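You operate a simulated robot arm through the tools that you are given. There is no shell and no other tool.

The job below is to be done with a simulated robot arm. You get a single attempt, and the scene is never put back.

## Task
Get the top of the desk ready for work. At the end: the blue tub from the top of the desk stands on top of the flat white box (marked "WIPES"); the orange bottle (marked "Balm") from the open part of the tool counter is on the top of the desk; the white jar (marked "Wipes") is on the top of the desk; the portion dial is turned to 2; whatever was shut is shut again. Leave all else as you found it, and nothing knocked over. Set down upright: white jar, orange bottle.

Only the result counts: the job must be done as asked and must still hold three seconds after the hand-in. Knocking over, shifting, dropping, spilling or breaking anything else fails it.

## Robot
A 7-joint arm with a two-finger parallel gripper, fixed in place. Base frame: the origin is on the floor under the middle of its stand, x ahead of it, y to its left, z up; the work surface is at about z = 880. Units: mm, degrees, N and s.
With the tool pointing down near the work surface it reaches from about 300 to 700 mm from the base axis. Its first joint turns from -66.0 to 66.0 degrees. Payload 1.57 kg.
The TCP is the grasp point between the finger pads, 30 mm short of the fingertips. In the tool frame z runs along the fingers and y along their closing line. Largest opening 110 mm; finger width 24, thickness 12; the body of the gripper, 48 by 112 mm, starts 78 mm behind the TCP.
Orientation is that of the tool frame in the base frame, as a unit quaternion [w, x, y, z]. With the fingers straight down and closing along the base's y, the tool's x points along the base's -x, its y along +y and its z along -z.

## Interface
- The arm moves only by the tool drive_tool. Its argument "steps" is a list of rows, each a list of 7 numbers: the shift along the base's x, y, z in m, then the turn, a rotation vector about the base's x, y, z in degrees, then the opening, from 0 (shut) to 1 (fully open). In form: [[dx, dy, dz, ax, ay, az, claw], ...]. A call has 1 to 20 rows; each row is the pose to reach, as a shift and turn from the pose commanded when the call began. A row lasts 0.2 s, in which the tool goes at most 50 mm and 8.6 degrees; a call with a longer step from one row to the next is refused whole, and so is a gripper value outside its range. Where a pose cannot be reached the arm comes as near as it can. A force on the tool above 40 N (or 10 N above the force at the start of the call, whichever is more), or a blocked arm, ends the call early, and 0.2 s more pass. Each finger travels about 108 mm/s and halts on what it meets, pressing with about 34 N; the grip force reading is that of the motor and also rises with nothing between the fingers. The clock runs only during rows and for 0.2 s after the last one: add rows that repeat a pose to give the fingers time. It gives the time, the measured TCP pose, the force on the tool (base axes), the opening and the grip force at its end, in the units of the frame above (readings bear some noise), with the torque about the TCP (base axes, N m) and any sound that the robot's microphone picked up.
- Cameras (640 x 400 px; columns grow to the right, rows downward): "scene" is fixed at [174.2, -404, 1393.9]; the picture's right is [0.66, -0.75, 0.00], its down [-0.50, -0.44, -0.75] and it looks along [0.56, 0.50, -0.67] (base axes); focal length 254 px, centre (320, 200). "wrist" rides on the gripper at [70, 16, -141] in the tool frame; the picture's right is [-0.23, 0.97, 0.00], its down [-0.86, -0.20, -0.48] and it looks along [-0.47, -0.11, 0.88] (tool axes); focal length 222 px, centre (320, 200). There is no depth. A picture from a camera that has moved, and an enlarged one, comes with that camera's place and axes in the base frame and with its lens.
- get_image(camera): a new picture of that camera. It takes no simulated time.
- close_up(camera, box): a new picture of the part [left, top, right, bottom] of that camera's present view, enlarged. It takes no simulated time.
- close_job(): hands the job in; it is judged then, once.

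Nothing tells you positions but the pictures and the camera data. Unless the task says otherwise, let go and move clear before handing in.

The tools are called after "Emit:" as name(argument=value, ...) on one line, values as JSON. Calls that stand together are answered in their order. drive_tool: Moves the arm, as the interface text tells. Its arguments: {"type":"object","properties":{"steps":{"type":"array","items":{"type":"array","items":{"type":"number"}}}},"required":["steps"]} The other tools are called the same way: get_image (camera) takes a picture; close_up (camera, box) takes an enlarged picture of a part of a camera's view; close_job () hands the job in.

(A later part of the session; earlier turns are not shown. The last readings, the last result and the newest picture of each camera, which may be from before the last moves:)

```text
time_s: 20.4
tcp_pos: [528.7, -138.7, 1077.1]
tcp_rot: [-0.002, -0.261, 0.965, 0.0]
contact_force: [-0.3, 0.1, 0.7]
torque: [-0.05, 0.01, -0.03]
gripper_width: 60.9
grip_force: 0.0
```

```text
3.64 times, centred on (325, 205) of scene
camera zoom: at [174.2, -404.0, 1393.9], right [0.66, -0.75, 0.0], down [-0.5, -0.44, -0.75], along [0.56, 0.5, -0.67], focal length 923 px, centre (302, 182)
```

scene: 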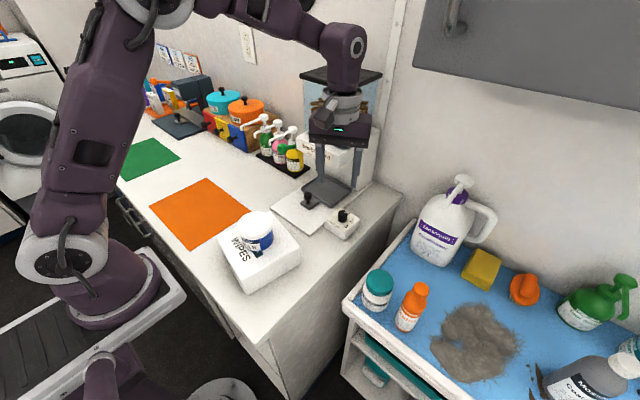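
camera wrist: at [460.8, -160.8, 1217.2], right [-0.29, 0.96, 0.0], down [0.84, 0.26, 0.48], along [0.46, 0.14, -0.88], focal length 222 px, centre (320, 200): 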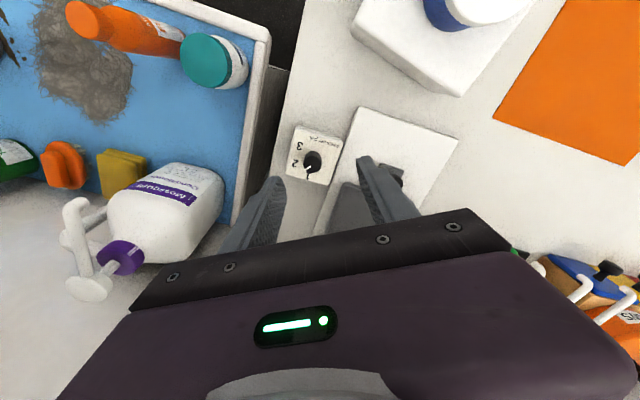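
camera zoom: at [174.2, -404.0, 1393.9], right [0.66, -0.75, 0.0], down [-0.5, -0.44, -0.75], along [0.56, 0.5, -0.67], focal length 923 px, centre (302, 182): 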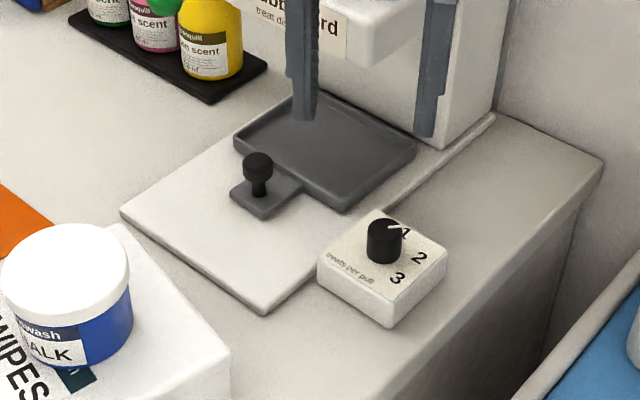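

Everything else is where it was, and the pointer is at -36°, so 24° more is needed. I'll regrasp with the hand at +40° so the turn ends at +16°, well clear of the overhang.

Emit:
drive_tool(steps=[[0.015, -0.0015, -0.03, 0, 0, 5, 0.55], [0.03, -0.003, -0.06, 0, 0, 10, 0.5], [0.03, -0.003, -0.1, 0, 0, 10, 0.5], [0.03, -0.003, -0.12, 0, 0, 10, 0.5], [0.03, -0.003, -0.131, 0, 0, 10, 0.5], [0.03, -0.003, -0.131, 0, 0, 10, 0.5]])

Emit:
close_up(camera="wrist", box=[270, 120, 390, 240])

Emit:
close_up(camera="scene", box=[270, 100, 400, 260])

```text
time_s: 21.8
tcp_pos: [558.5, -142.2, 944.9]
tcp_rot: [-0.001, -0.344, 0.939, 0.001]
contact_force: [0.2, -0.2, 0.1]
torque: [-0.01, -0.03, 0.02]
gripper_width: 54.9
grip_force: 0.1
```

```text
3.33 times, centred on (330, 180) of wrist
camera zoom: at [494.9, -175.1, 1085.7], right [-0.45, 0.89, 0.0], down [0.78, 0.4, 0.48], along [0.42, 0.22, -0.88], focal length 740 px, centre (287, 267)
```

zoom: 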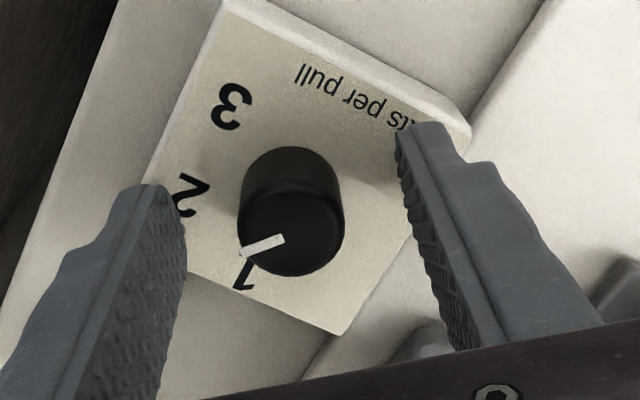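

```text
2.50 times, centred on (335, 180) of scene
camera zoom: at [174.2, -404.0, 1393.9], right [0.66, -0.75, 0.0], down [-0.5, -0.44, -0.75], along [0.56, 0.5, -0.67], focal length 634 px, centre (282, 250)
```

zoom: 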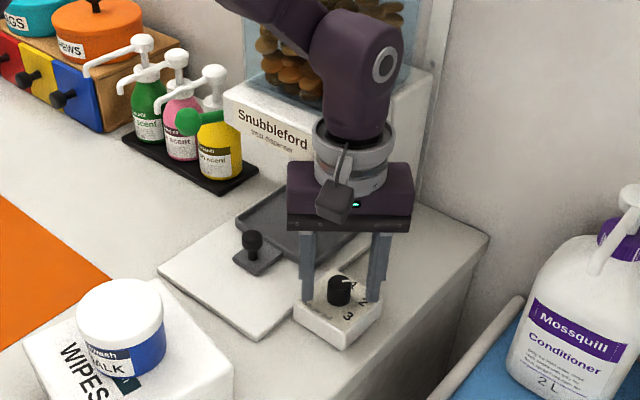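

The knob is centred again. I'll close on it and turn in two halves, watching the force.

Emit:
drive_tool(steps=[[0, 0.001, 0, 0, 0, 0, 0.3], [0, 0.001, 0, 0, 0, 0, 0.15], [0, 0.001, 0, 0, 0, 0, 0.1], [0, 0.001, 0, 0, 0, 0, 0.1]])

Emit:
drive_tool(steps=[[0, 0, 0, 0, 0, -4, 0.1], [0, 0, 0, 0, 0, -8, 0.1], [0, 0, 0, 0, 0, -12, 0.1], [0, 0, 0, 0, 0, -12, 0.1]])

```text
time_s: 22.8
tcp_pos: [559.8, -142.1, 944.1]
tcp_rot: [-0.001, -0.344, 0.939, 0.001]
contact_force: [-2.3, 0.5, 1.6]
torque: [-0.02, 0.11, 0.0]
gripper_width: 24.3
grip_force: 35.9
```

```text
time_s: 23.8
tcp_pos: [559.2, -141.0, 944.2]
tcp_rot: [-0.002, -0.244, 0.97, 0.0]
contact_force: [-12.0, 5.5, 7.6]
torque: [0.43, 0.07, -0.02]
gripper_width: 24.2
grip_force: 36.8
```

Emit:
drive_tool(steps=[[-0.0005, 0, 0, 0, 0, -4, 0.1], [-0.001, 0, 0, 0, 0, -8, 0.1], [-0.001, 0, 0, 0, 0, -12, 0.1], [-0.001, 0, 0, 0, 0, -12, 0.1]])

Emit:
close_up(camera="wrist", box=[270, 120, 390, 240])

Emit:
close_up(camera="scene", box=[320, 200, 370, 245])

```text
time_s: 24.8
tcp_pos: [558.0, -140.5, 945.1]
tcp_rot: [-0.001, -0.14, 0.99, 0.0]
contact_force: [-8.0, 5.7, -4.0]
torque: [0.3, -0.41, 0.05]
gripper_width: 24.4
grip_force: 36.1
```

```text
3.33 times, centred on (330, 180) of wrist
camera zoom: at [487.2, -145.0, 1085.6], right [-0.05, 1.0, 0.0], down [0.88, 0.05, 0.48], along [0.48, 0.03, -0.88], focal length 740 px, centre (287, 267)
```

zoom: 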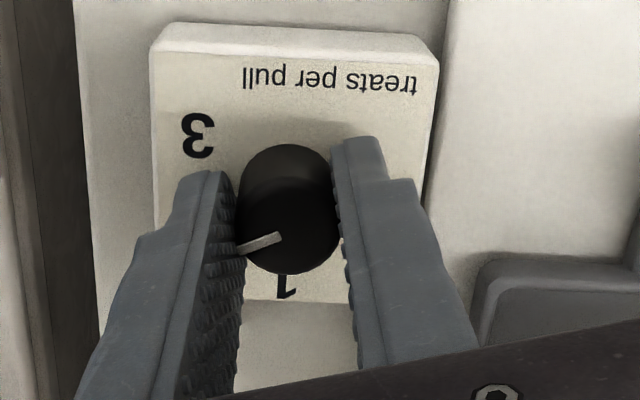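

```text
8.89 times, centred on (345, 222) of scene
camera zoom: at [174.1, -403.9, 1393.9], right [0.66, -0.75, 0.0], down [-0.5, -0.44, -0.75], along [0.56, 0.49, -0.67], focal length 2256 px, centre (98, 0)
```

zoom: 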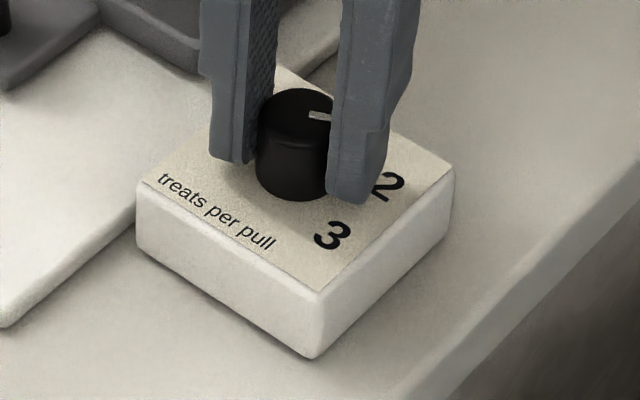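

The pointer now looks close to 2. I'll open, rise slightly and check it unobstructed.

Emit:
drive_tool(steps=[[0, 0, 0, 0, 0, 0, 0.3], [0, 0, 0, 0, 0, 0, 0.55], [0, 0, 0, 0, 0, 0, 0.55], [0, 0, 0.03, 0, 0, 0, 0.55], [-0.01, 0, 0.06, 0, 0, 0, 0.55], [-0.02, 0, 0.1, 0, 0, 0, 0.55], [-0.02, 0, 0.1, 0, 0, 0, 0.55]])

Emit:
close_up(camera="wrist", box=[270, 100, 390, 200])

Emit:
close_up(camera="scene", box=[320, 200, 370, 245])

```text
time_s: 26.4
tcp_pos: [537.5, -143.1, 1044.3]
tcp_rot: [-0.001, -0.141, 0.99, 0.0]
contact_force: [0.5, -0.7, 0.5]
torque: [0.01, -0.02, 0.02]
gripper_width: 60.5
grip_force: 0.1
```

```text
4.00 times, centred on (330, 150) of wrist
camera zoom: at [466.7, -147.5, 1186.2], right [-0.05, 1.0, 0.0], down [0.88, 0.05, 0.48], along [0.48, 0.03, -0.88], focal length 888 px, centre (280, 400)
```

zoom: 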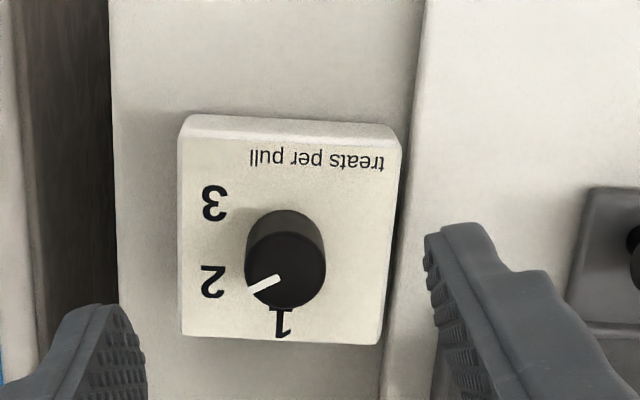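

```text
8.89 times, centred on (345, 222) of scene
camera zoom: at [174.2, -404.0, 1393.9], right [0.66, -0.75, 0.0], down [-0.5, -0.44, -0.75], along [0.56, 0.5, -0.67], focal length 2256 px, centre (98, 0)
```

zoom: 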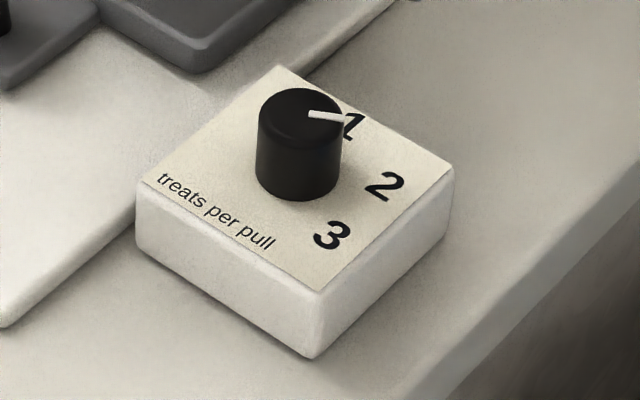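

The dial now reads 2 (pointer about -61°, label at about -57° to -60°). Next I'll back away from the dispenser and hover over the orange bottle, with the fingers turned to close along x so they pass clear of the jar.

Emit:
drive_tool(steps=[[-0.03, -0.02, 0.02, 0, 0, 0, 0.6], [-0.06, -0.05, 0.04, 0, 0, -8, 0.7], [-0.0675, -0.085, 0.06, 0, 0, -16, 0.7], [-0.0675, -0.12, 0.076, 0, 0, -24, 0.7], [-0.0675, -0.155, 0.076, 0, 0, -32, 0.7], [-0.0675, -0.19, 0.076, 0, 0, -40, 0.7], [-0.0675, -0.22, 0.076, 0, 0, -48, 0.7], [-0.0675, -0.242, 0.076, 0, 0, -56, 0.7], [-0.0675, -0.242, 0.076, 0, 0, -64, 0.7], [-0.0675, -0.242, 0.076, 0, 0, -72, 0.7], [-0.0675, -0.242, 0.076, 0, 0, -80, 0.7], [-0.0675, -0.242, 0.076, 0, 0, -88, 0.7], [-0.0675, -0.242, 0.076, 0, 0, -96, 0.7], [-0.0675, -0.242, 0.076, 0, 0, -104, 0.7], [-0.0675, -0.242, 0.076, 0, 0, -106, 0.7], [-0.0675, -0.242, 0.076, 0, 0, -106, 0.7]])

Emit:
get_image(camera="wrist")

Emit:
get_image(camera="scene")

```text
time_s: 28.1
tcp_pos: [468.6, -249.6, 1133.4]
tcp_rot: [-0.041, 0.188, 0.981, 0.025]
contact_force: [0.3, -1.1, -0.3]
torque: [0.0, -0.03, -0.02]
gripper_width: 77.2
grip_force: 0.0
stopped in row 8: the arm was blocked; the commanded pose is now the measured one
```

```text
taken
camera wrist: at [420.4, -218.4, 1281.7], right [0.57, 0.82, 0.01], down [0.75, -0.53, 0.39], along [0.33, -0.21, -0.92], focal length 222 px, centre (320, 200)
```

wrist: 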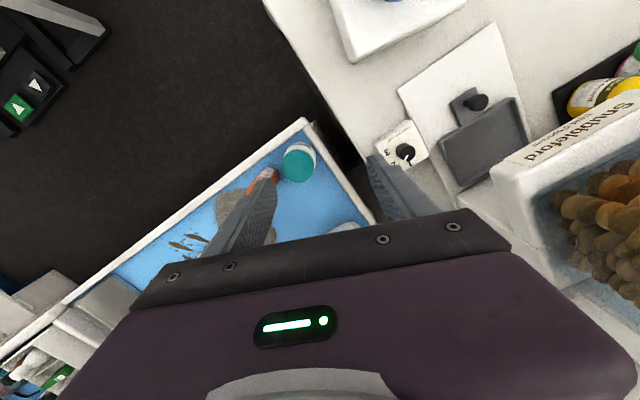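

```text
taken
```

scene: 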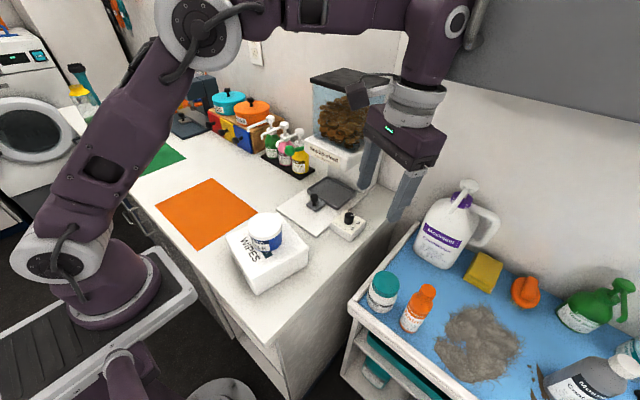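

The arm was blocked partway and the scene view shifted a little, so something is in contact. I'll check where the camera now reports itself and look around for the cause.

Emit:
close_up(camera="scene", box=[0, 0, 640, 400])

Emit:
close_up(camera="scene", box=[330, 0, 530, 130])

Emit:
close_up(camera="scene", box=[0, 0, 330, 200])

```text
1.00 times, centred on (320, 200) of scene (not enlarged: the box is as wide or as high as the picture)
camera zoom: at [151.2, -387.0, 1402.0], right [0.66, -0.75, 0.02], down [-0.48, -0.45, -0.75], along [0.57, 0.49, -0.66], focal length 254 px, centre (320, 200)
```

zoom: 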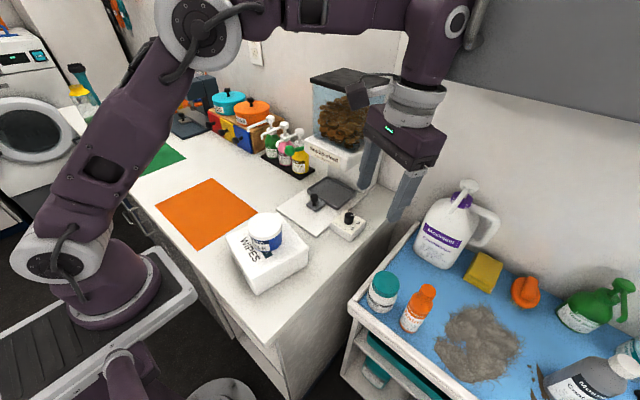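

```text
3.08 times, centred on (430, 65) of scene
camera zoom: at [151.2, -387.0, 1402.0], right [0.66, -0.75, 0.02], down [-0.48, -0.45, -0.75], along [0.57, 0.49, -0.66], focal length 781 px, centre (-18, 615)
```

zoom: 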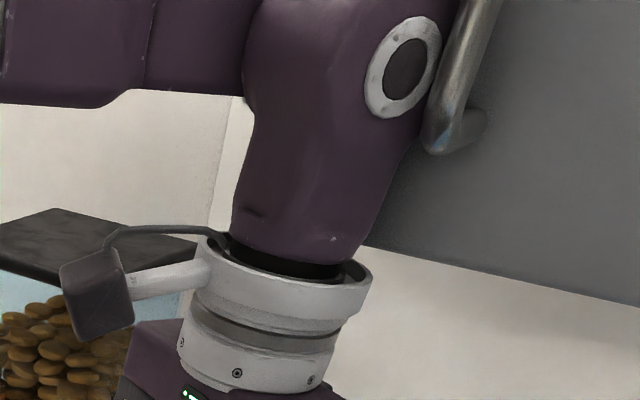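

```text
1.94 times, centred on (165, 100) of scene
camera zoom: at [151.2, -387.0, 1402.0], right [0.66, -0.75, 0.02], down [-0.48, -0.45, -0.75], along [0.57, 0.49, -0.66], focal length 492 px, centre (621, 394)
```

zoom: 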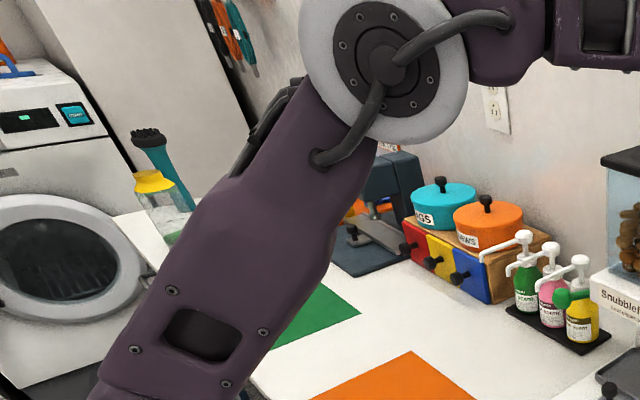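

The grey panel with the handle isn't far off on the wall. Triangulating from the shifted view puts its handle near (474, -304, 1349), an overhead cabinet that the wrist housing has bumped from being too high. I'll back off toward -x/+y, level the hand, and recheck everything.

Emit:
drive_tool(steps=[[-0.015, 0.025, 0, 0, 0, 0, 0.7], [-0.03, 0.055, 0, 0, 0, 0, 0.7], [-0.045, 0.085, 0, -1.9, -2.0, 0, 0.7], [-0.06, 0.1, 0, -3.7, -4.1, 0, 0.7], [-0.06, 0.1, 0, -3.7, -4.1, 0, 0.7]])

Emit:
close_up(camera="scene", box=[0, 0, 640, 400])

Emit:
close_up(camera="scene", box=[400, 0, 640, 150])

Emit:
get_image(camera="wrist")

```text
time_s: 29.3
tcp_pos: [432.2, -173.5, 1118.6]
tcp_rot: [-0.001, 0.193, 0.981, -0.002]
contact_force: [-0.5, 0.1, 0.4]
torque: [-0.02, 0.0, 0.01]
gripper_width: 77.0
grip_force: 0.1
```

```text
1.00 times, centred on (320, 200) of scene (not enlarged: the box is as wide or as high as the picture)
camera zoom: at [174.2, -404.0, 1393.9], right [0.66, -0.75, 0.0], down [-0.5, -0.44, -0.75], along [0.56, 0.5, -0.67], focal length 254 px, centre (320, 200)
```

zoom: 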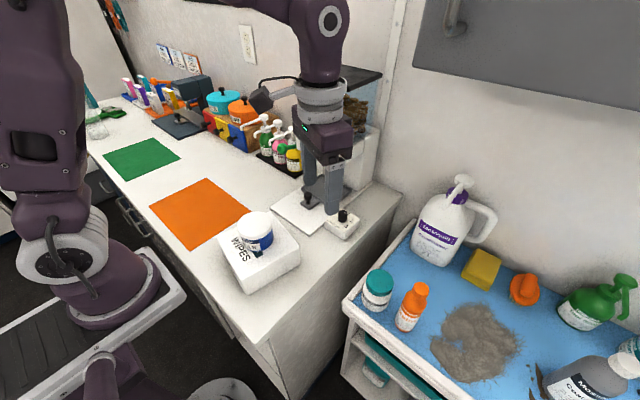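

```text
2.67 times, centred on (520, 75) of scene
camera zoom: at [174.2, -404.0, 1393.9], right [0.66, -0.75, 0.0], down [-0.5, -0.44, -0.75], along [0.56, 0.5, -0.67], focal length 677 px, centre (-213, 533)
```

zoom: 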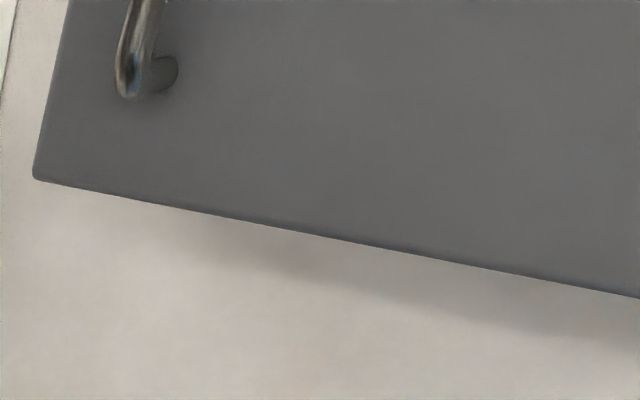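

```text
taken
camera wrist: at [375.1, -132.6, 1260.0], right [0.58, 0.81, 0.0], down [0.72, -0.51, 0.48], along [0.39, -0.28, -0.88], focal length 222 px, centre (320, 200)
```

wrist: 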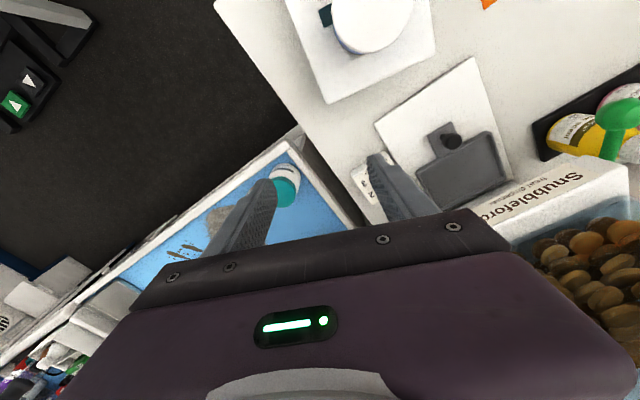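

Everything has settled back exactly as before and the cabinet is unmoved. I'll approach the counter low (TCP at about z 1015) so the wrist stays beneath and in front of the cabinet.

Emit:
drive_tool(steps=[[0, 0, -0.04, 0, 0, 0, 0.7], [0.005, -0.02, -0.08, 0, 0, -6, 0.7], [0.01, -0.05, -0.103, 0, 0, -14, 0.7], [0.015, -0.08, -0.103, 0, 0, -22, 0.7], [0.02, -0.11, -0.103, 0, 0, -30, 0.7], [0.023, -0.127, -0.103, 0, 0, -38, 0.7], [0.023, -0.127, -0.103, 0, 0, -46, 0.7], [0.023, -0.127, -0.103, 0, 0, -48, 0.7], [0.023, -0.127, -0.103, 0, 0, -48, 0.7]])

Emit:
get_image(camera="wrist")

Emit:
close_up(camera="scene", box=[0, 0, 640, 400])

```text
time_s: 31.3
tcp_pos: [456.5, -300.1, 1015.6]
tcp_rot: [-0.003, 0.576, 0.817, 0.0]
contact_force: [0.7, -0.4, 0.4]
torque: [-0.01, 0.01, -0.01]
gripper_width: 77.1
grip_force: 0.0
```

```text
taken
camera wrist: at [447.9, -230.1, 1157.5], right [0.99, 0.11, 0.0], down [0.1, -0.87, 0.48], along [0.05, -0.47, -0.88], focal length 222 px, centre (320, 200)
```

wrist: 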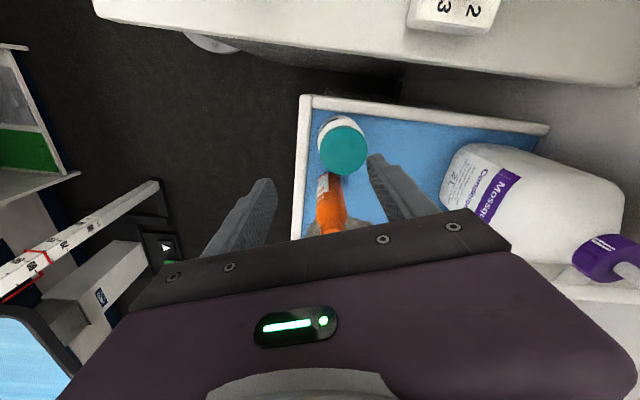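

```text
1.00 times, centred on (320, 200) of scene (not enlarged: the box is as wide or as high as the picture)
camera zoom: at [174.2, -404.0, 1393.9], right [0.66, -0.75, 0.0], down [-0.5, -0.44, -0.75], along [0.56, 0.5, -0.67], focal length 254 px, centre (320, 200)
```

zoom: 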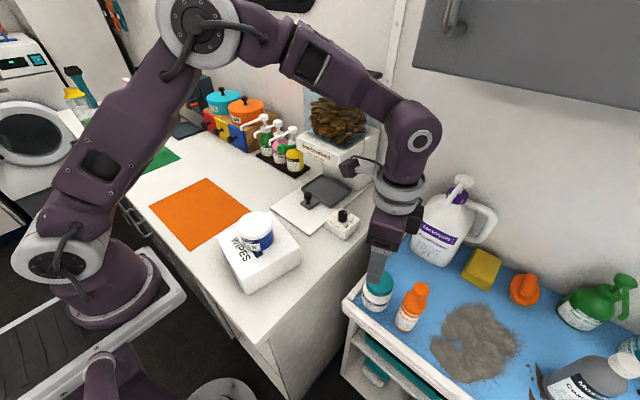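

The jar's lid centre checks out at about (483, -302). I'll move on over the bottle at the same height to locate its cap precisely.

Emit:
drive_tool(steps=[[0.004, -0.035, 0, 0, 0, 0, 0.75], [0.009, -0.07, 0, 0, 0, -1, 0.75], [0.009, -0.075, 0, 0, 0, -1, 0.75], [0.009, -0.075, 0, 0, 0, -1, 0.75]])

Emit:
get_image(camera="wrist")

Emit:
close_up(camera="scene", box=[320, 130, 480, 340])

```text
time_s: 32.3
tcp_pos: [464.4, -375.1, 1015.2]
tcp_rot: [-0.003, 0.584, 0.812, 0.0]
contact_force: [0.1, -0.8, -0.1]
torque: [0.01, 0.0, 0.01]
gripper_width: 82.4
grip_force: 0.0
```

```text
taken
camera wrist: at [458.9, -304.7, 1157.6], right [1.0, 0.1, 0.0], down [0.09, -0.88, 0.48], along [0.04, -0.47, -0.88], focal length 222 px, centre (320, 200)
```

wrist: 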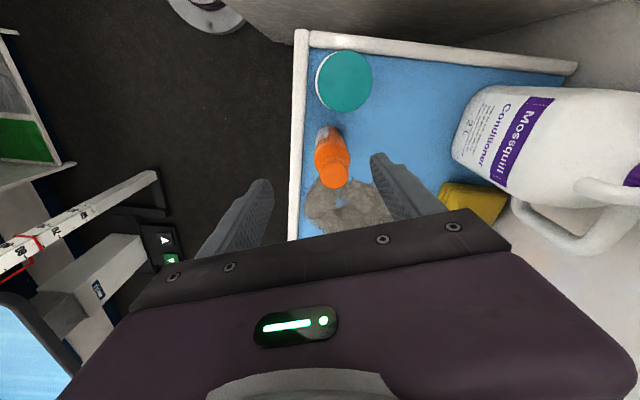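

```text
1.90 times, centred on (400, 235) of scene
camera zoom: at [174.2, -404.0, 1393.9], right [0.66, -0.75, 0.0], down [-0.5, -0.44, -0.75], along [0.56, 0.5, -0.67], focal length 483 px, centre (168, 133)
```

zoom: 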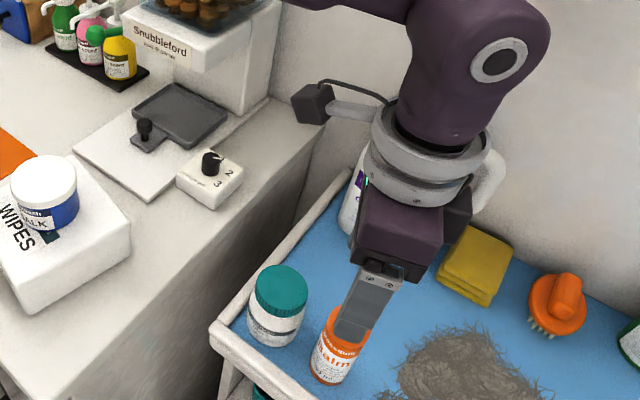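

Emit:
close_up(camera="wrist", box=[270, 30, 430, 240])

```text
1.90 times, centred on (350, 135) of wrist
camera zoom: at [458.9, -304.7, 1157.6], right [1.0, 0.1, 0.0], down [0.09, -0.88, 0.48], along [0.04, -0.47, -0.88], focal length 423 px, centre (263, 324)
```

zoom: 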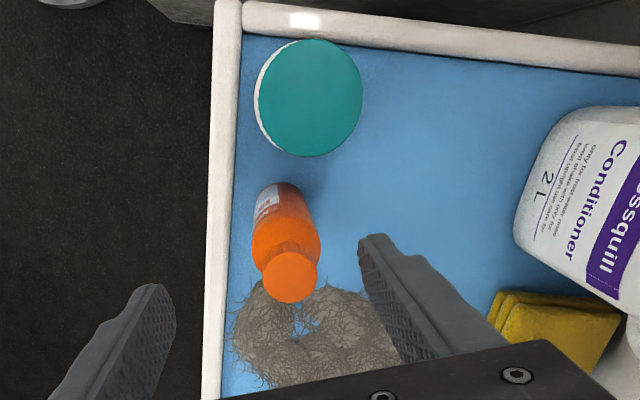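

The cap top is at about (480, -383, 961), agreeing from both cameras. I'll centre over it, descend with the fingers along x, and check before closing.

Emit:
drive_tool(steps=[[0.0155, -0.008, 0, 0, 0, 0, 0.75], [0.0155, -0.008, 0, 0, 0, 0, 0.75], [0.0155, -0.008, -0.035, 0, 0, 0, 0.75], [0.0155, -0.008, -0.07, 0, 0, 0, 0.75], [0.0155, -0.008, -0.09, 0, 0, 0, 0.75], [0.0155, -0.008, -0.09, 0, 0, 0, 0.75]])

Emit:
get_image(camera="wrist")

Emit:
close_up(camera="scene", box=[340, 200, 460, 350])

```text
time_s: 33.7
tcp_pos: [480.9, -382.3, 926.3]
tcp_rot: [-0.002, 0.584, 0.812, -0.001]
contact_force: [-0.6, 0.5, -0.1]
torque: [0.0, -0.02, 0.01]
gripper_width: 82.5
grip_force: 0.0
```

```text
taken
camera wrist: at [475.0, -312.2, 1067.6], right [1.0, 0.1, 0.0], down [0.09, -0.88, 0.48], along [0.04, -0.47, -0.88], focal length 222 px, centre (320, 200)
```

wrist: 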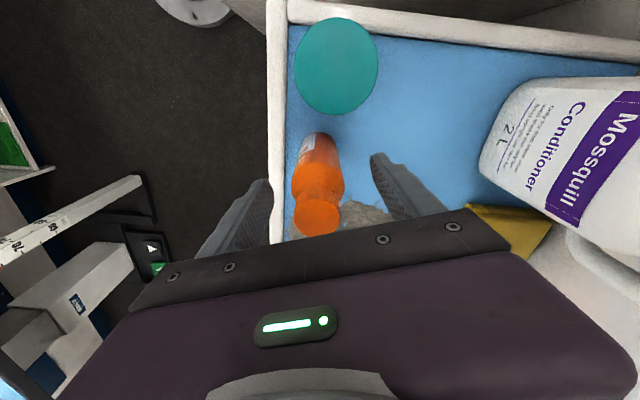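

```text
2.67 times, centred on (400, 275) of scene
camera zoom: at [174.2, -404.0, 1393.9], right [0.66, -0.75, 0.0], down [-0.5, -0.44, -0.75], along [0.56, 0.5, -0.67], focal length 677 px, centre (107, 0)
```

zoom: 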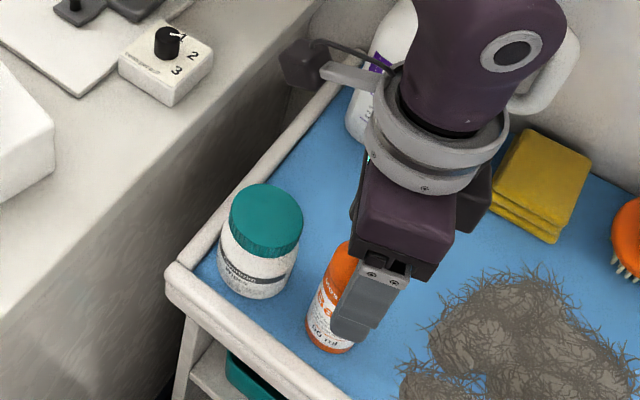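

The bottle is centred between the fingers. I'll lower the last 33 mm and close.

Emit:
drive_tool(steps=[[0, 0, -0.018, 0, 0, 0, 0.75], [0, 0, -0.032, 0, 0, 0, 0.75], [0, 0, -0.032, 0, 0, 0, 0.75], [0, 0, -0.032, 0, 0, 0, 0.5], [0, 0, -0.032, 0, 0, 0, 0.3], [0, 0, -0.032, 0, 0, 0, 0.25], [0, 0, -0.032, 0, 0, 0, 0.25]])

Emit:
get_image(camera="wrist")

Emit:
close_up(camera="scene", box=[340, 200, 460, 350])

```text
time_s: 35.3
tcp_pos: [482.5, -383.3, 894.0]
tcp_rot: [-0.003, 0.584, 0.812, 0.0]
contact_force: [1.0, -1.0, 0.0]
torque: [-0.01, 0.01, -0.02]
gripper_width: 40.6
grip_force: 34.5
```

```text
taken
camera wrist: at [475.1, -313.0, 1035.5], right [1.0, 0.1, 0.0], down [0.09, -0.88, 0.48], along [0.04, -0.47, -0.88], focal length 222 px, centre (320, 200)
```

wrist: 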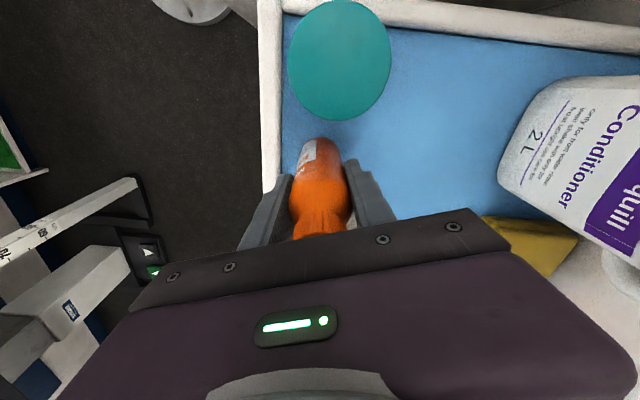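

```text
2.67 times, centred on (400, 275) of scene
camera zoom: at [174.2, -404.0, 1393.8], right [0.66, -0.75, 0.0], down [-0.5, -0.44, -0.75], along [0.56, 0.5, -0.67], focal length 677 px, centre (107, 0)
```

zoom: 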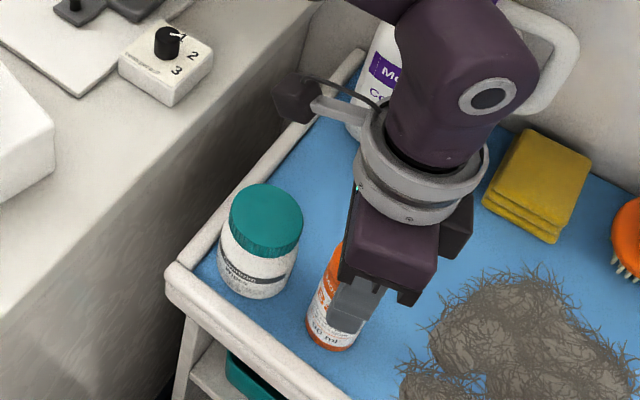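

The bottle is held at 40.6 mm. I'll lift it straight up, staying under the cabinet.

Emit:
drive_tool(steps=[[0, 0, 0.01, 0, 0, 0, 0.25], [0, 0, 0.03, 0, 0, 0, 0.25], [0, 0, 0.06, 0, 0, 0, 0.25], [0, 0, 0.09, 0, 0, 0, 0.25], [0, 0, 0.114, 0, 0, 0, 0.25], [0, 0, 0.114, 0, 0, 0, 0.25]])

Emit:
close_up(camera="scene", box=[300, 0, 520, 350])

Emit:
get_image(camera="wrist")

```text
time_s: 36.7
tcp_pos: [480.0, -384.0, 1008.1]
tcp_rot: [-0.002, 0.584, 0.812, 0.0]
contact_force: [0.0, 0.0, -0.9]
torque: [-0.01, 0.03, -0.01]
gripper_width: 40.7
grip_force: 33.8
```

```text
1.14 times, centred on (410, 175) of scene
camera zoom: at [174.2, -404.0, 1393.8], right [0.66, -0.75, 0.0], down [-0.5, -0.44, -0.75], along [0.56, 0.5, -0.67], focal length 290 px, centre (217, 229)
```

zoom: 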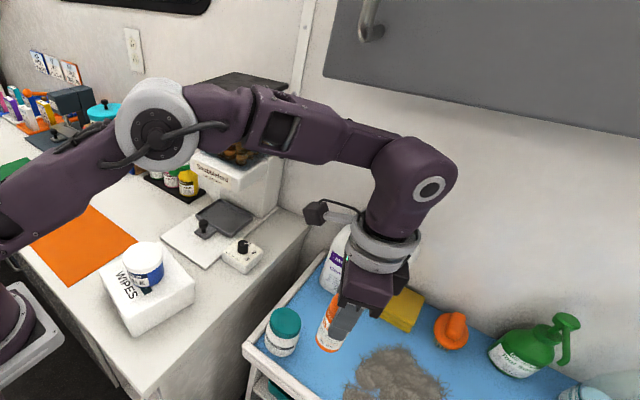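

```text
taken
camera wrist: at [474.1, -314.0, 1149.6], right [1.0, 0.1, 0.0], down [0.09, -0.88, 0.48], along [0.04, -0.47, -0.88], focal length 222 px, centre (320, 200)
```

wrist: 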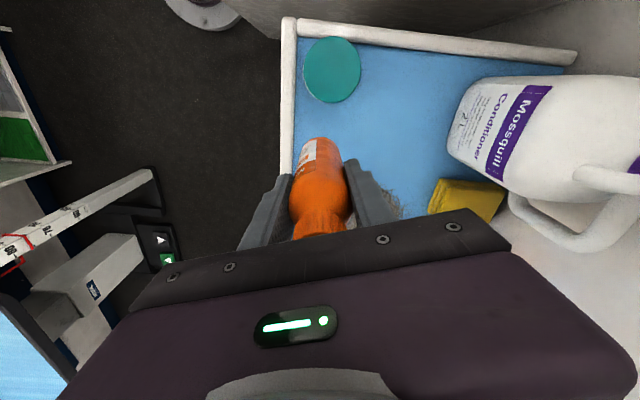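

The bottle is lifted cleanly. I'll carry it low past the jar, then raise it over the desk toward a clear patch at about (475, 110).

Emit:
drive_tool(steps=[[0, 0.03, 0.002, 0, 0, 6, 0.25], [-0.003, 0.07, 0.003, 0, 0, 14, 0.25], [-0.005, 0.11, 0.003, 0, 0, 22, 0.25], [-0.007, 0.15, 0.003, 0, 0, 30, 0.25], [-0.01, 0.19, 0.003, 0, 0, 38, 0.25], [-0.01, 0.228, 0.02, 0, 0, 46, 0.25], [-0.01, 0.268, 0.043, 0, 0, 54, 0.25], [-0.01, 0.308, 0.067, 0, 0, 62, 0.25], [-0.01, 0.348, 0.09, 0, 0, 70, 0.25], [-0.01, 0.388, 0.09, 0, 0, 71.4, 0.25], [-0.01, 0.428, 0.09, 0, 0, 71.4, 0.25], [-0.008, 0.468, 0.09, 0, 0, 71.4, 0.25], [-0.006, 0.493, 0.09, 0, 0, 71.4, 0.25], [-0.006, 0.493, 0.09, 0, 0, 71.4, 0.25]])

Emit:
get_image(camera="wrist")

Emit:
close_up(camera="scene", box=[0, 0, 640, 400])

```text
time_s: 39.7
tcp_pos: [474.6, 109.9, 1100.3]
tcp_rot: [-0.002, 0.0, 1.0, -0.002]
contact_force: [0.7, 0.1, -1.3]
torque: [-0.01, -0.02, -0.04]
gripper_width: 40.6
grip_force: 34.0
```

```text
taken
camera wrist: at [405.4, 126.2, 1241.1], right [0.23, 0.97, 0.0], down [0.86, -0.2, 0.48], along [0.46, -0.11, -0.88], focal length 222 px, centre (320, 200)
```

wrist: 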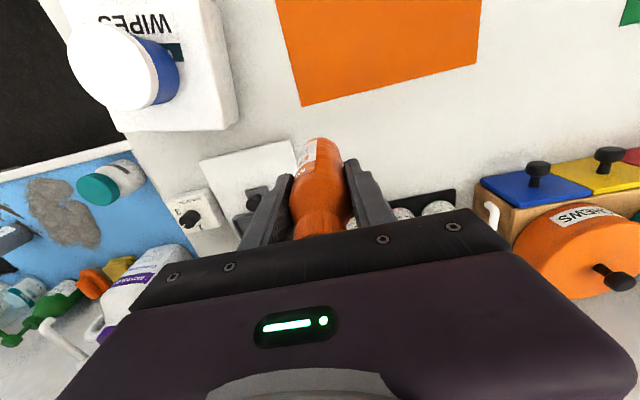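

```text
1.00 times, centred on (320, 200) of scene (not enlarged: the box is as wide or as high as the picture)
camera zoom: at [174.2, -404.0, 1393.9], right [0.66, -0.75, 0.0], down [-0.5, -0.44, -0.75], along [0.56, 0.5, -0.67], focal length 254 px, centre (320, 200)
```

zoom: 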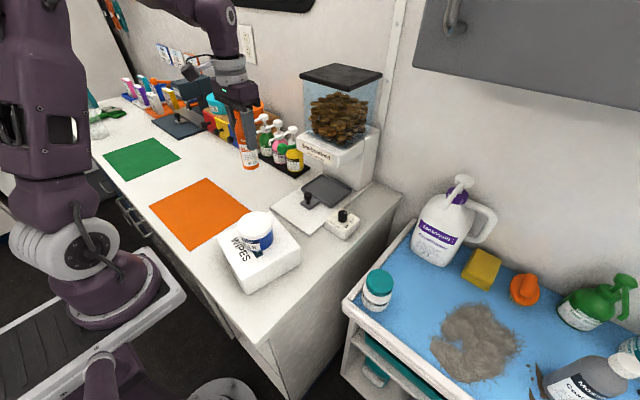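

The bottle is above bare desk at (475, 110). I'll lower most of the way, then feel for the surface.

Emit:
drive_tool(steps=[[0, 0, -0.04, 0, 0, 0, 0.25], [0, 0, -0.08, 0, 0, 0, 0.25], [0, 0, -0.105, 0, 0, 0, 0.25], [0, 0, -0.105, 0, 0, 0, 0.25]])

Emit:
close_up(camera="scene", box=[200, 100, 320, 220])

Emit:
get_image(camera="wrist")

```text
time_s: 40.7
tcp_pos: [475.6, 109.7, 994.4]
tcp_rot: [-0.002, 0.0, 1.0, -0.001]
contact_force: [-0.6, 0.5, -1.9]
torque: [0.02, 0.01, -0.01]
gripper_width: 40.7
grip_force: 33.8
```

```text
3.33 times, centred on (260, 160) of scene
camera zoom: at [174.2, -404.0, 1393.9], right [0.66, -0.75, 0.0], down [-0.5, -0.44, -0.75], along [0.56, 0.5, -0.67], focal length 846 px, centre (520, 333)
```

zoom: 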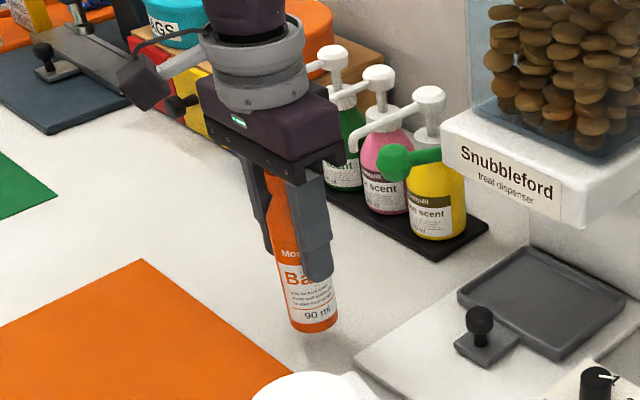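

```text
taken
camera wrist: at [406.2, 125.5, 1135.7], right [0.23, 0.97, 0.0], down [0.86, -0.2, 0.48], along [0.46, -0.11, -0.88], focal length 222 px, centre (320, 200)
```

wrist: 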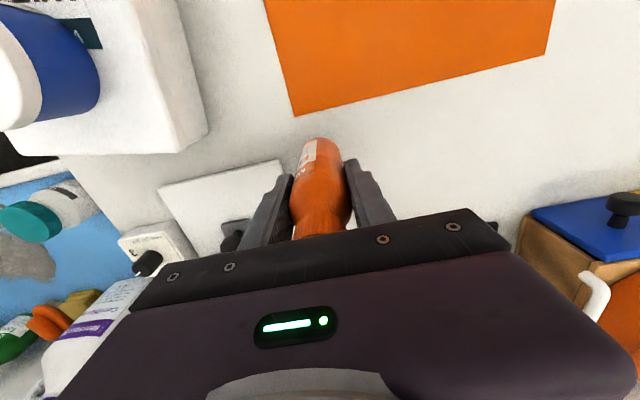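

Emit:
drive_tool(steps=[[0, 0, -0.004, 0, 0, 0, 0.25], [0, 0, -0.008, 0, 0, 0, 0.25], [0, 0, -0.011, 0, 0, 0, 0.25], [0, 0, -0.011, 0, 0, 0, 0.25]])

Emit:
close_up(camera="scene", box=[220, 130, 290, 200])

```text
time_s: 41.7
tcp_pos: [474.7, 109.4, 983.1]
tcp_rot: [-0.001, 0.0, 1.0, -0.002]
contact_force: [-0.6, -0.2, -0.9]
torque: [-0.02, 0.01, -0.01]
gripper_width: 40.4
grip_force: 34.2
```

```text
5.71 times, centred on (255, 165) of scene
camera zoom: at [174.2, -404.0, 1393.9], right [0.66, -0.75, 0.0], down [-0.5, -0.44, -0.75], along [0.56, 0.5, -0.67], focal length 1450 px, centre (691, 400)
```

zoom: 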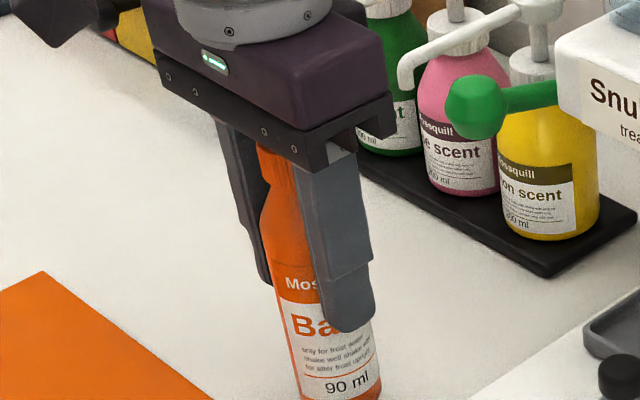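

Emit:
drive_tool(steps=[[0, 0, -0.0015, 0, 0, 0, 0.25], [0, 0, -0.003, 0, 0, 0, 0.25], [0, 0, -0.0045, 0, 0, 0, 0.25], [0, 0, -0.006, 0, 0, 0, 0.25]])

```text
time_s: 42.7
tcp_pos: [476.0, 108.9, 976.6]
tcp_rot: [-0.002, 0.0, 1.0, -0.001]
contact_force: [-0.1, -0.2, -1.1]
torque: [0.01, 0.01, -0.04]
gripper_width: 40.6
grip_force: 34.2
```

Emit:
drive_tool(steps=[[0, 0, -0.001, 0, 0, 0, 0.25], [0, 0, -0.002, 0, 0, 0, 0.25], [0, 0, -0.003, 0, 0, 0, 0.25]])

```text
time_s: 43.5
tcp_pos: [474.7, 109.6, 973.0]
tcp_rot: [-0.002, 0.0, 1.0, -0.002]
contact_force: [-1.2, 0.8, -1.5]
torque: [-0.03, -0.01, 0.02]
gripper_width: 40.5
grip_force: 34.3
```

Emit:
drive_tool(steps=[[0, 0, -0.001, 0, 0, 0, 0.25], [0, 0, -0.002, 0, 0, 0, 0.25], [0, 0, -0.003, 0, 0, 0, 0.25], [0, 0, -0.004, 0, 0, 0, 0.25]])

Emit:
close_up(camera="scene", box=[220, 140, 290, 210])

```text
time_s: 44.5
tcp_pos: [475.1, 109.3, 969.0]
tcp_rot: [-0.001, 0.001, 1.0, -0.001]
contact_force: [-3.6, -1.3, 29.9]
torque: [0.03, 0.02, 0.0]
gripper_width: 40.9
grip_force: 34.0
```

```text
5.71 times, centred on (255, 175) of scene
camera zoom: at [173.7, -404.2, 1393.9], right [0.66, -0.75, 0.0], down [-0.5, -0.44, -0.75], along [0.56, 0.5, -0.67], focal length 1450 px, centre (691, 343)
```

zoom: 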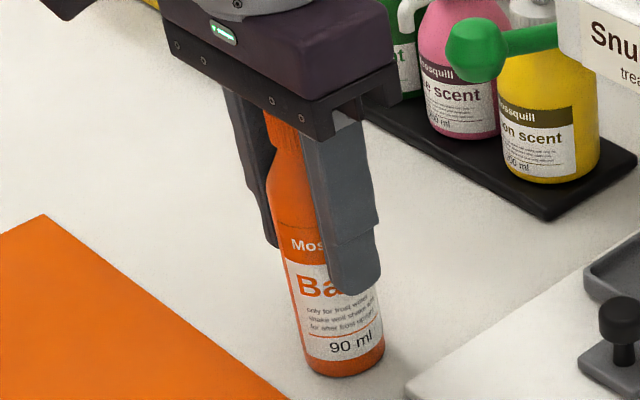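

The bottle has met the desk (30 N). I'll ease up a touch and release it slowly.

Emit:
drive_tool(steps=[[0, 0, 0.001, 0, 0, 0, 0.25], [0, 0, 0.001, 0, 0, 0, 0.25]])

Emit:
drive_tool(steps=[[0, 0, 0, 0, 0, 0, 0.42], [0, 0, 0, 0, 0, 0, 0.55], [0, 0, 0, 0, 0, 0, 0.7], [0, 0, 0, 0, 0, 0, 0.7]])

Emit:
close_up(camera="scene", box=[210, 120, 310, 220])

Emit:
get_image(camera="wrist")

```text
time_s: 45.1
tcp_pos: [476.8, 109.4, 969.1]
tcp_rot: [-0.002, 0.0, 1.0, -0.002]
contact_force: [2.4, -2.4, 17.2]
torque: [-0.13, -0.44, -0.01]
gripper_width: 40.5
grip_force: 34.5
```

```text
time_s: 46.1
tcp_pos: [474.9, 109.9, 969.3]
tcp_rot: [-0.002, 0.0, 1.0, -0.001]
contact_force: [-0.4, 0.0, -1.0]
torque: [0.02, 0.02, 0.04]
gripper_width: 77.2
grip_force: 0.1
```

```text
4.00 times, centred on (260, 170) of scene
camera zoom: at [174.2, -404.0, 1393.9], right [0.66, -0.75, 0.0], down [-0.5, -0.44, -0.75], along [0.56, 0.5, -0.67], focal length 1015 px, centre (560, 320)
```

zoom: 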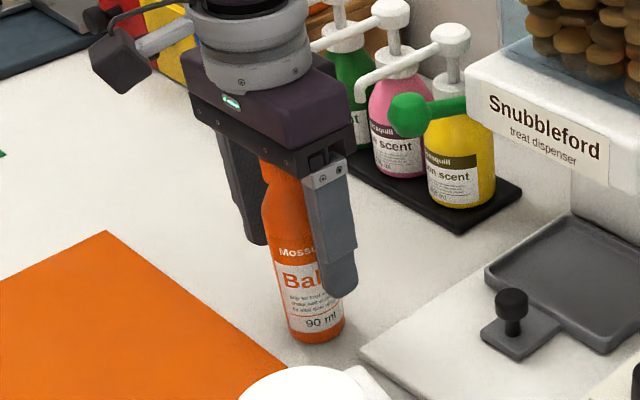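

```text
taken
camera wrist: at [406.0, 126.1, 1110.8], right [0.23, 0.97, 0.0], down [0.86, -0.2, 0.48], along [0.46, -0.11, -0.88], focal length 222 px, centre (320, 200)
```

wrist: 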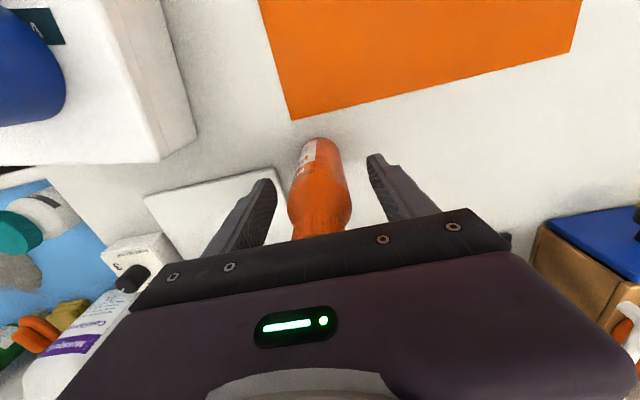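

The bottle stands upright on the desk. I'll rise straight up clear of the cap, then return to the counter on the same low route for the jar.

Emit:
drive_tool(steps=[[0, 0, 0.03, 0, 0, 0, 0.75], [0, 0, 0.07, 0, 0, 0, 0.75], [0, 0, 0.11, 0, 0, 0, 0.75], [0, 0, 0.145, 0, 0, 0, 0.75], [-0.005, -0.035, 0.15, 0, 0, -3, 0.75], [-0.01, -0.075, 0.15, 0, 0, -8, 0.75], [-0.015, -0.115, 0.15, 0, 0, -13, 0.75], [-0.015, -0.155, 0.15, 0, 0, -18, 0.75], [-0.015, -0.195, 0.145, 0, 0, -23, 0.75], [-0.015, -0.235, 0.13, 0, 0, -28, 0.75], [-0.015, -0.27, 0.1, 0, 0, -33, 0.75], [-0.015, -0.295, 0.06, 0, 0, -38, 0.75], [-0.015, -0.31, 0.035, 0, 0, -43, 0.8], [-0.012, -0.34, 0.035, 0, 0, -45, 0.85], [-0.007, -0.37, 0.035, 0, 0, -45, 0.95], [-0.002, -0.39, 0.035, 0, 0, -45, 0.95], [-0.002, -0.39, 0.035, 0, 0, -45, 0.95]])

Emit:
get_image(camera="wrist")

Emit:
close_up(camera="scene", box=[0, 0, 640, 400])

```text
time_s: 49.7
tcp_pos: [471.6, -279.8, 1004.7]
tcp_rot: [-0.002, 0.382, 0.924, -0.002]
contact_force: [-0.6, -0.3, 0.6]
torque: [-0.01, -0.04, 0.0]
gripper_width: 104.6
grip_force: 0.0
```

```text
taken
camera wrist: at [435.6, -220.1, 1146.2], right [0.85, 0.53, 0.0], down [0.47, -0.75, 0.48], along [0.25, -0.41, -0.88], focal length 222 px, centre (320, 200)
```

wrist: 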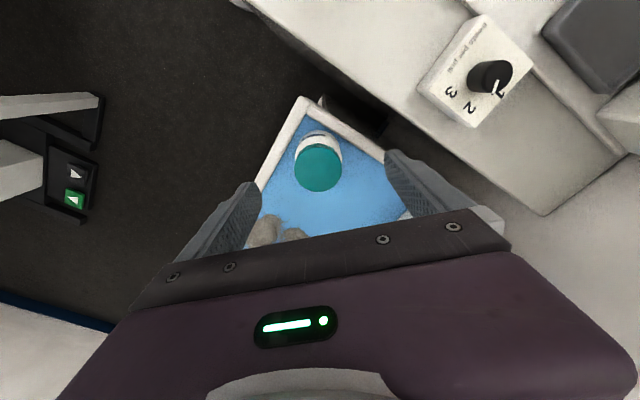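

```text
1.00 times, centred on (320, 200) of scene (not enlarged: the box is as wide or as high as the picture)
camera zoom: at [174.2, -404.0, 1393.9], right [0.66, -0.75, 0.0], down [-0.5, -0.44, -0.75], along [0.56, 0.5, -0.67], focal length 254 px, centre (320, 200)
```

zoom: 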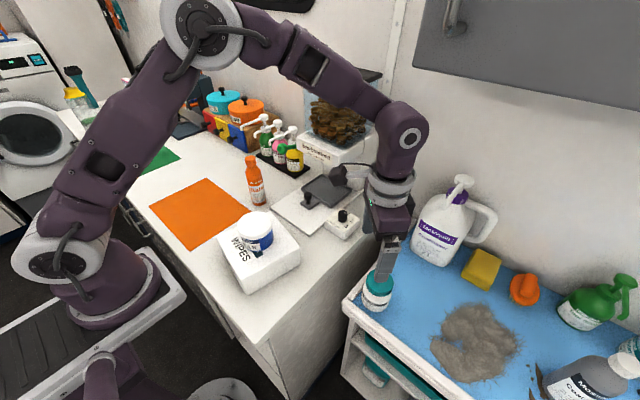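

The bottle is standing on the desk. The jar's centre is at about (484, -302), so I'll centre over it and descend with the fingers wide open, tips staying above the rim.

Emit:
drive_tool(steps=[[0.0125, -0.0225, 0, 0, 0, 0, 0.97], [0.0125, -0.0225, -0.03, 0, 0, 0, 0.97], [0.0125, -0.0225, -0.07, 0, 0, 0, 0.97], [0.0125, -0.0225, -0.09, 0, 0, 0, 0.97], [0.0125, -0.0225, -0.09, 0, 0, 0, 0.97]])

Emit:
get_image(camera="wrist")

Emit:
close_up(camera="scene", box=[330, 200, 450, 340])

```text
time_s: 50.9
tcp_pos: [486.7, -300.8, 914.0]
tcp_rot: [-0.002, 0.382, 0.924, -0.001]
contact_force: [0.6, 0.2, 0.1]
torque: [0.0, -0.04, -0.02]
gripper_width: 106.7
grip_force: 0.0
```

```text
taken
camera wrist: at [448.7, -240.9, 1055.7], right [0.85, 0.53, 0.0], down [0.47, -0.75, 0.48], along [0.25, -0.41, -0.88], focal length 222 px, centre (320, 200)
```

wrist: 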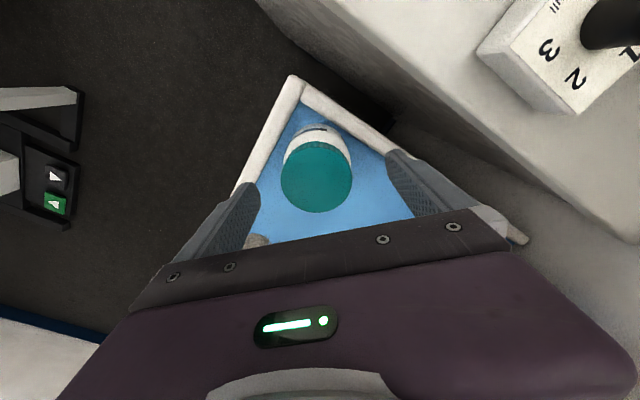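

```text
2.86 times, centred on (390, 270) of scene
camera zoom: at [174.2, -404.0, 1393.9], right [0.66, -0.75, 0.0], down [-0.5, -0.44, -0.75], along [0.56, 0.5, -0.67], focal length 725 px, centre (120, 0)
```

zoom: 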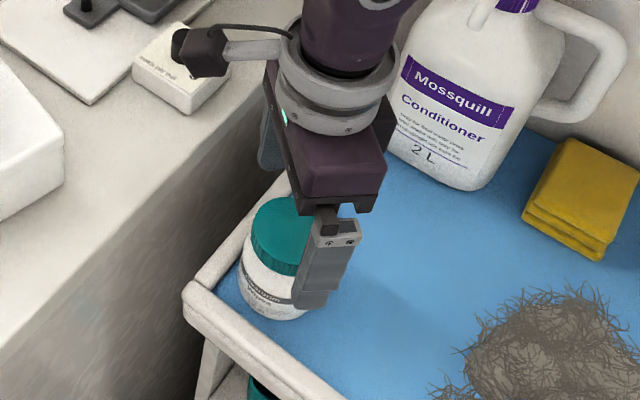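

Still centred. I'll go down the last 51 mm and close on the body.

Emit:
drive_tool(steps=[[-0.001, 0, -0.025, 0, 0, 0, 0.97], [-0.001, 0, -0.042, 0, 0, 0, 0.97], [-0.001, 0, -0.051, 0, 0, 0, 0.97], [-0.001, 0, -0.051, 0, 0, 0, 0.97]])

Emit:
get_image(camera="wrist")

Emit:
close_up(camera="scene", box=[330, 200, 450, 340])

```text
time_s: 51.9
tcp_pos: [484.4, -302.0, 863.7]
tcp_rot: [-0.002, 0.383, 0.924, -0.001]
contact_force: [-0.6, -1.0, 0.4]
torque: [0.0, 0.01, 0.0]
gripper_width: 106.5
grip_force: 0.1
```

```text
taken
camera wrist: at [447.4, -241.8, 1005.0], right [0.85, 0.53, 0.0], down [0.47, -0.75, 0.48], along [0.25, -0.41, -0.88], focal length 222 px, centre (320, 200)
```

wrist: 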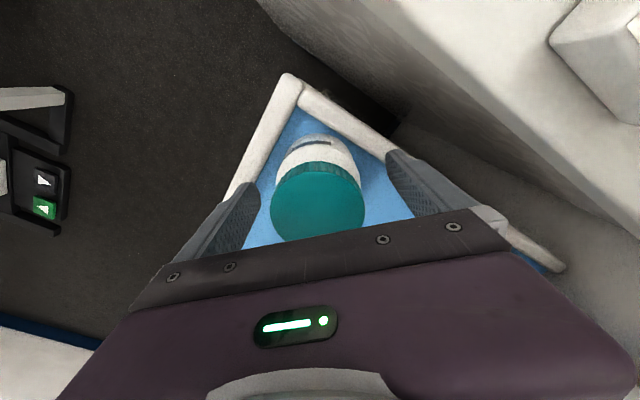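

```text
2.86 times, centred on (390, 270) of scene
camera zoom: at [174.2, -404.0, 1393.9], right [0.66, -0.75, 0.0], down [-0.5, -0.44, -0.75], along [0.56, 0.5, -0.67], focal length 725 px, centre (120, 0)
```

zoom: 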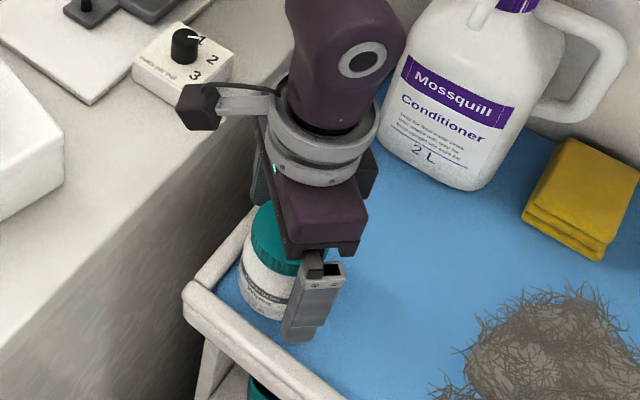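

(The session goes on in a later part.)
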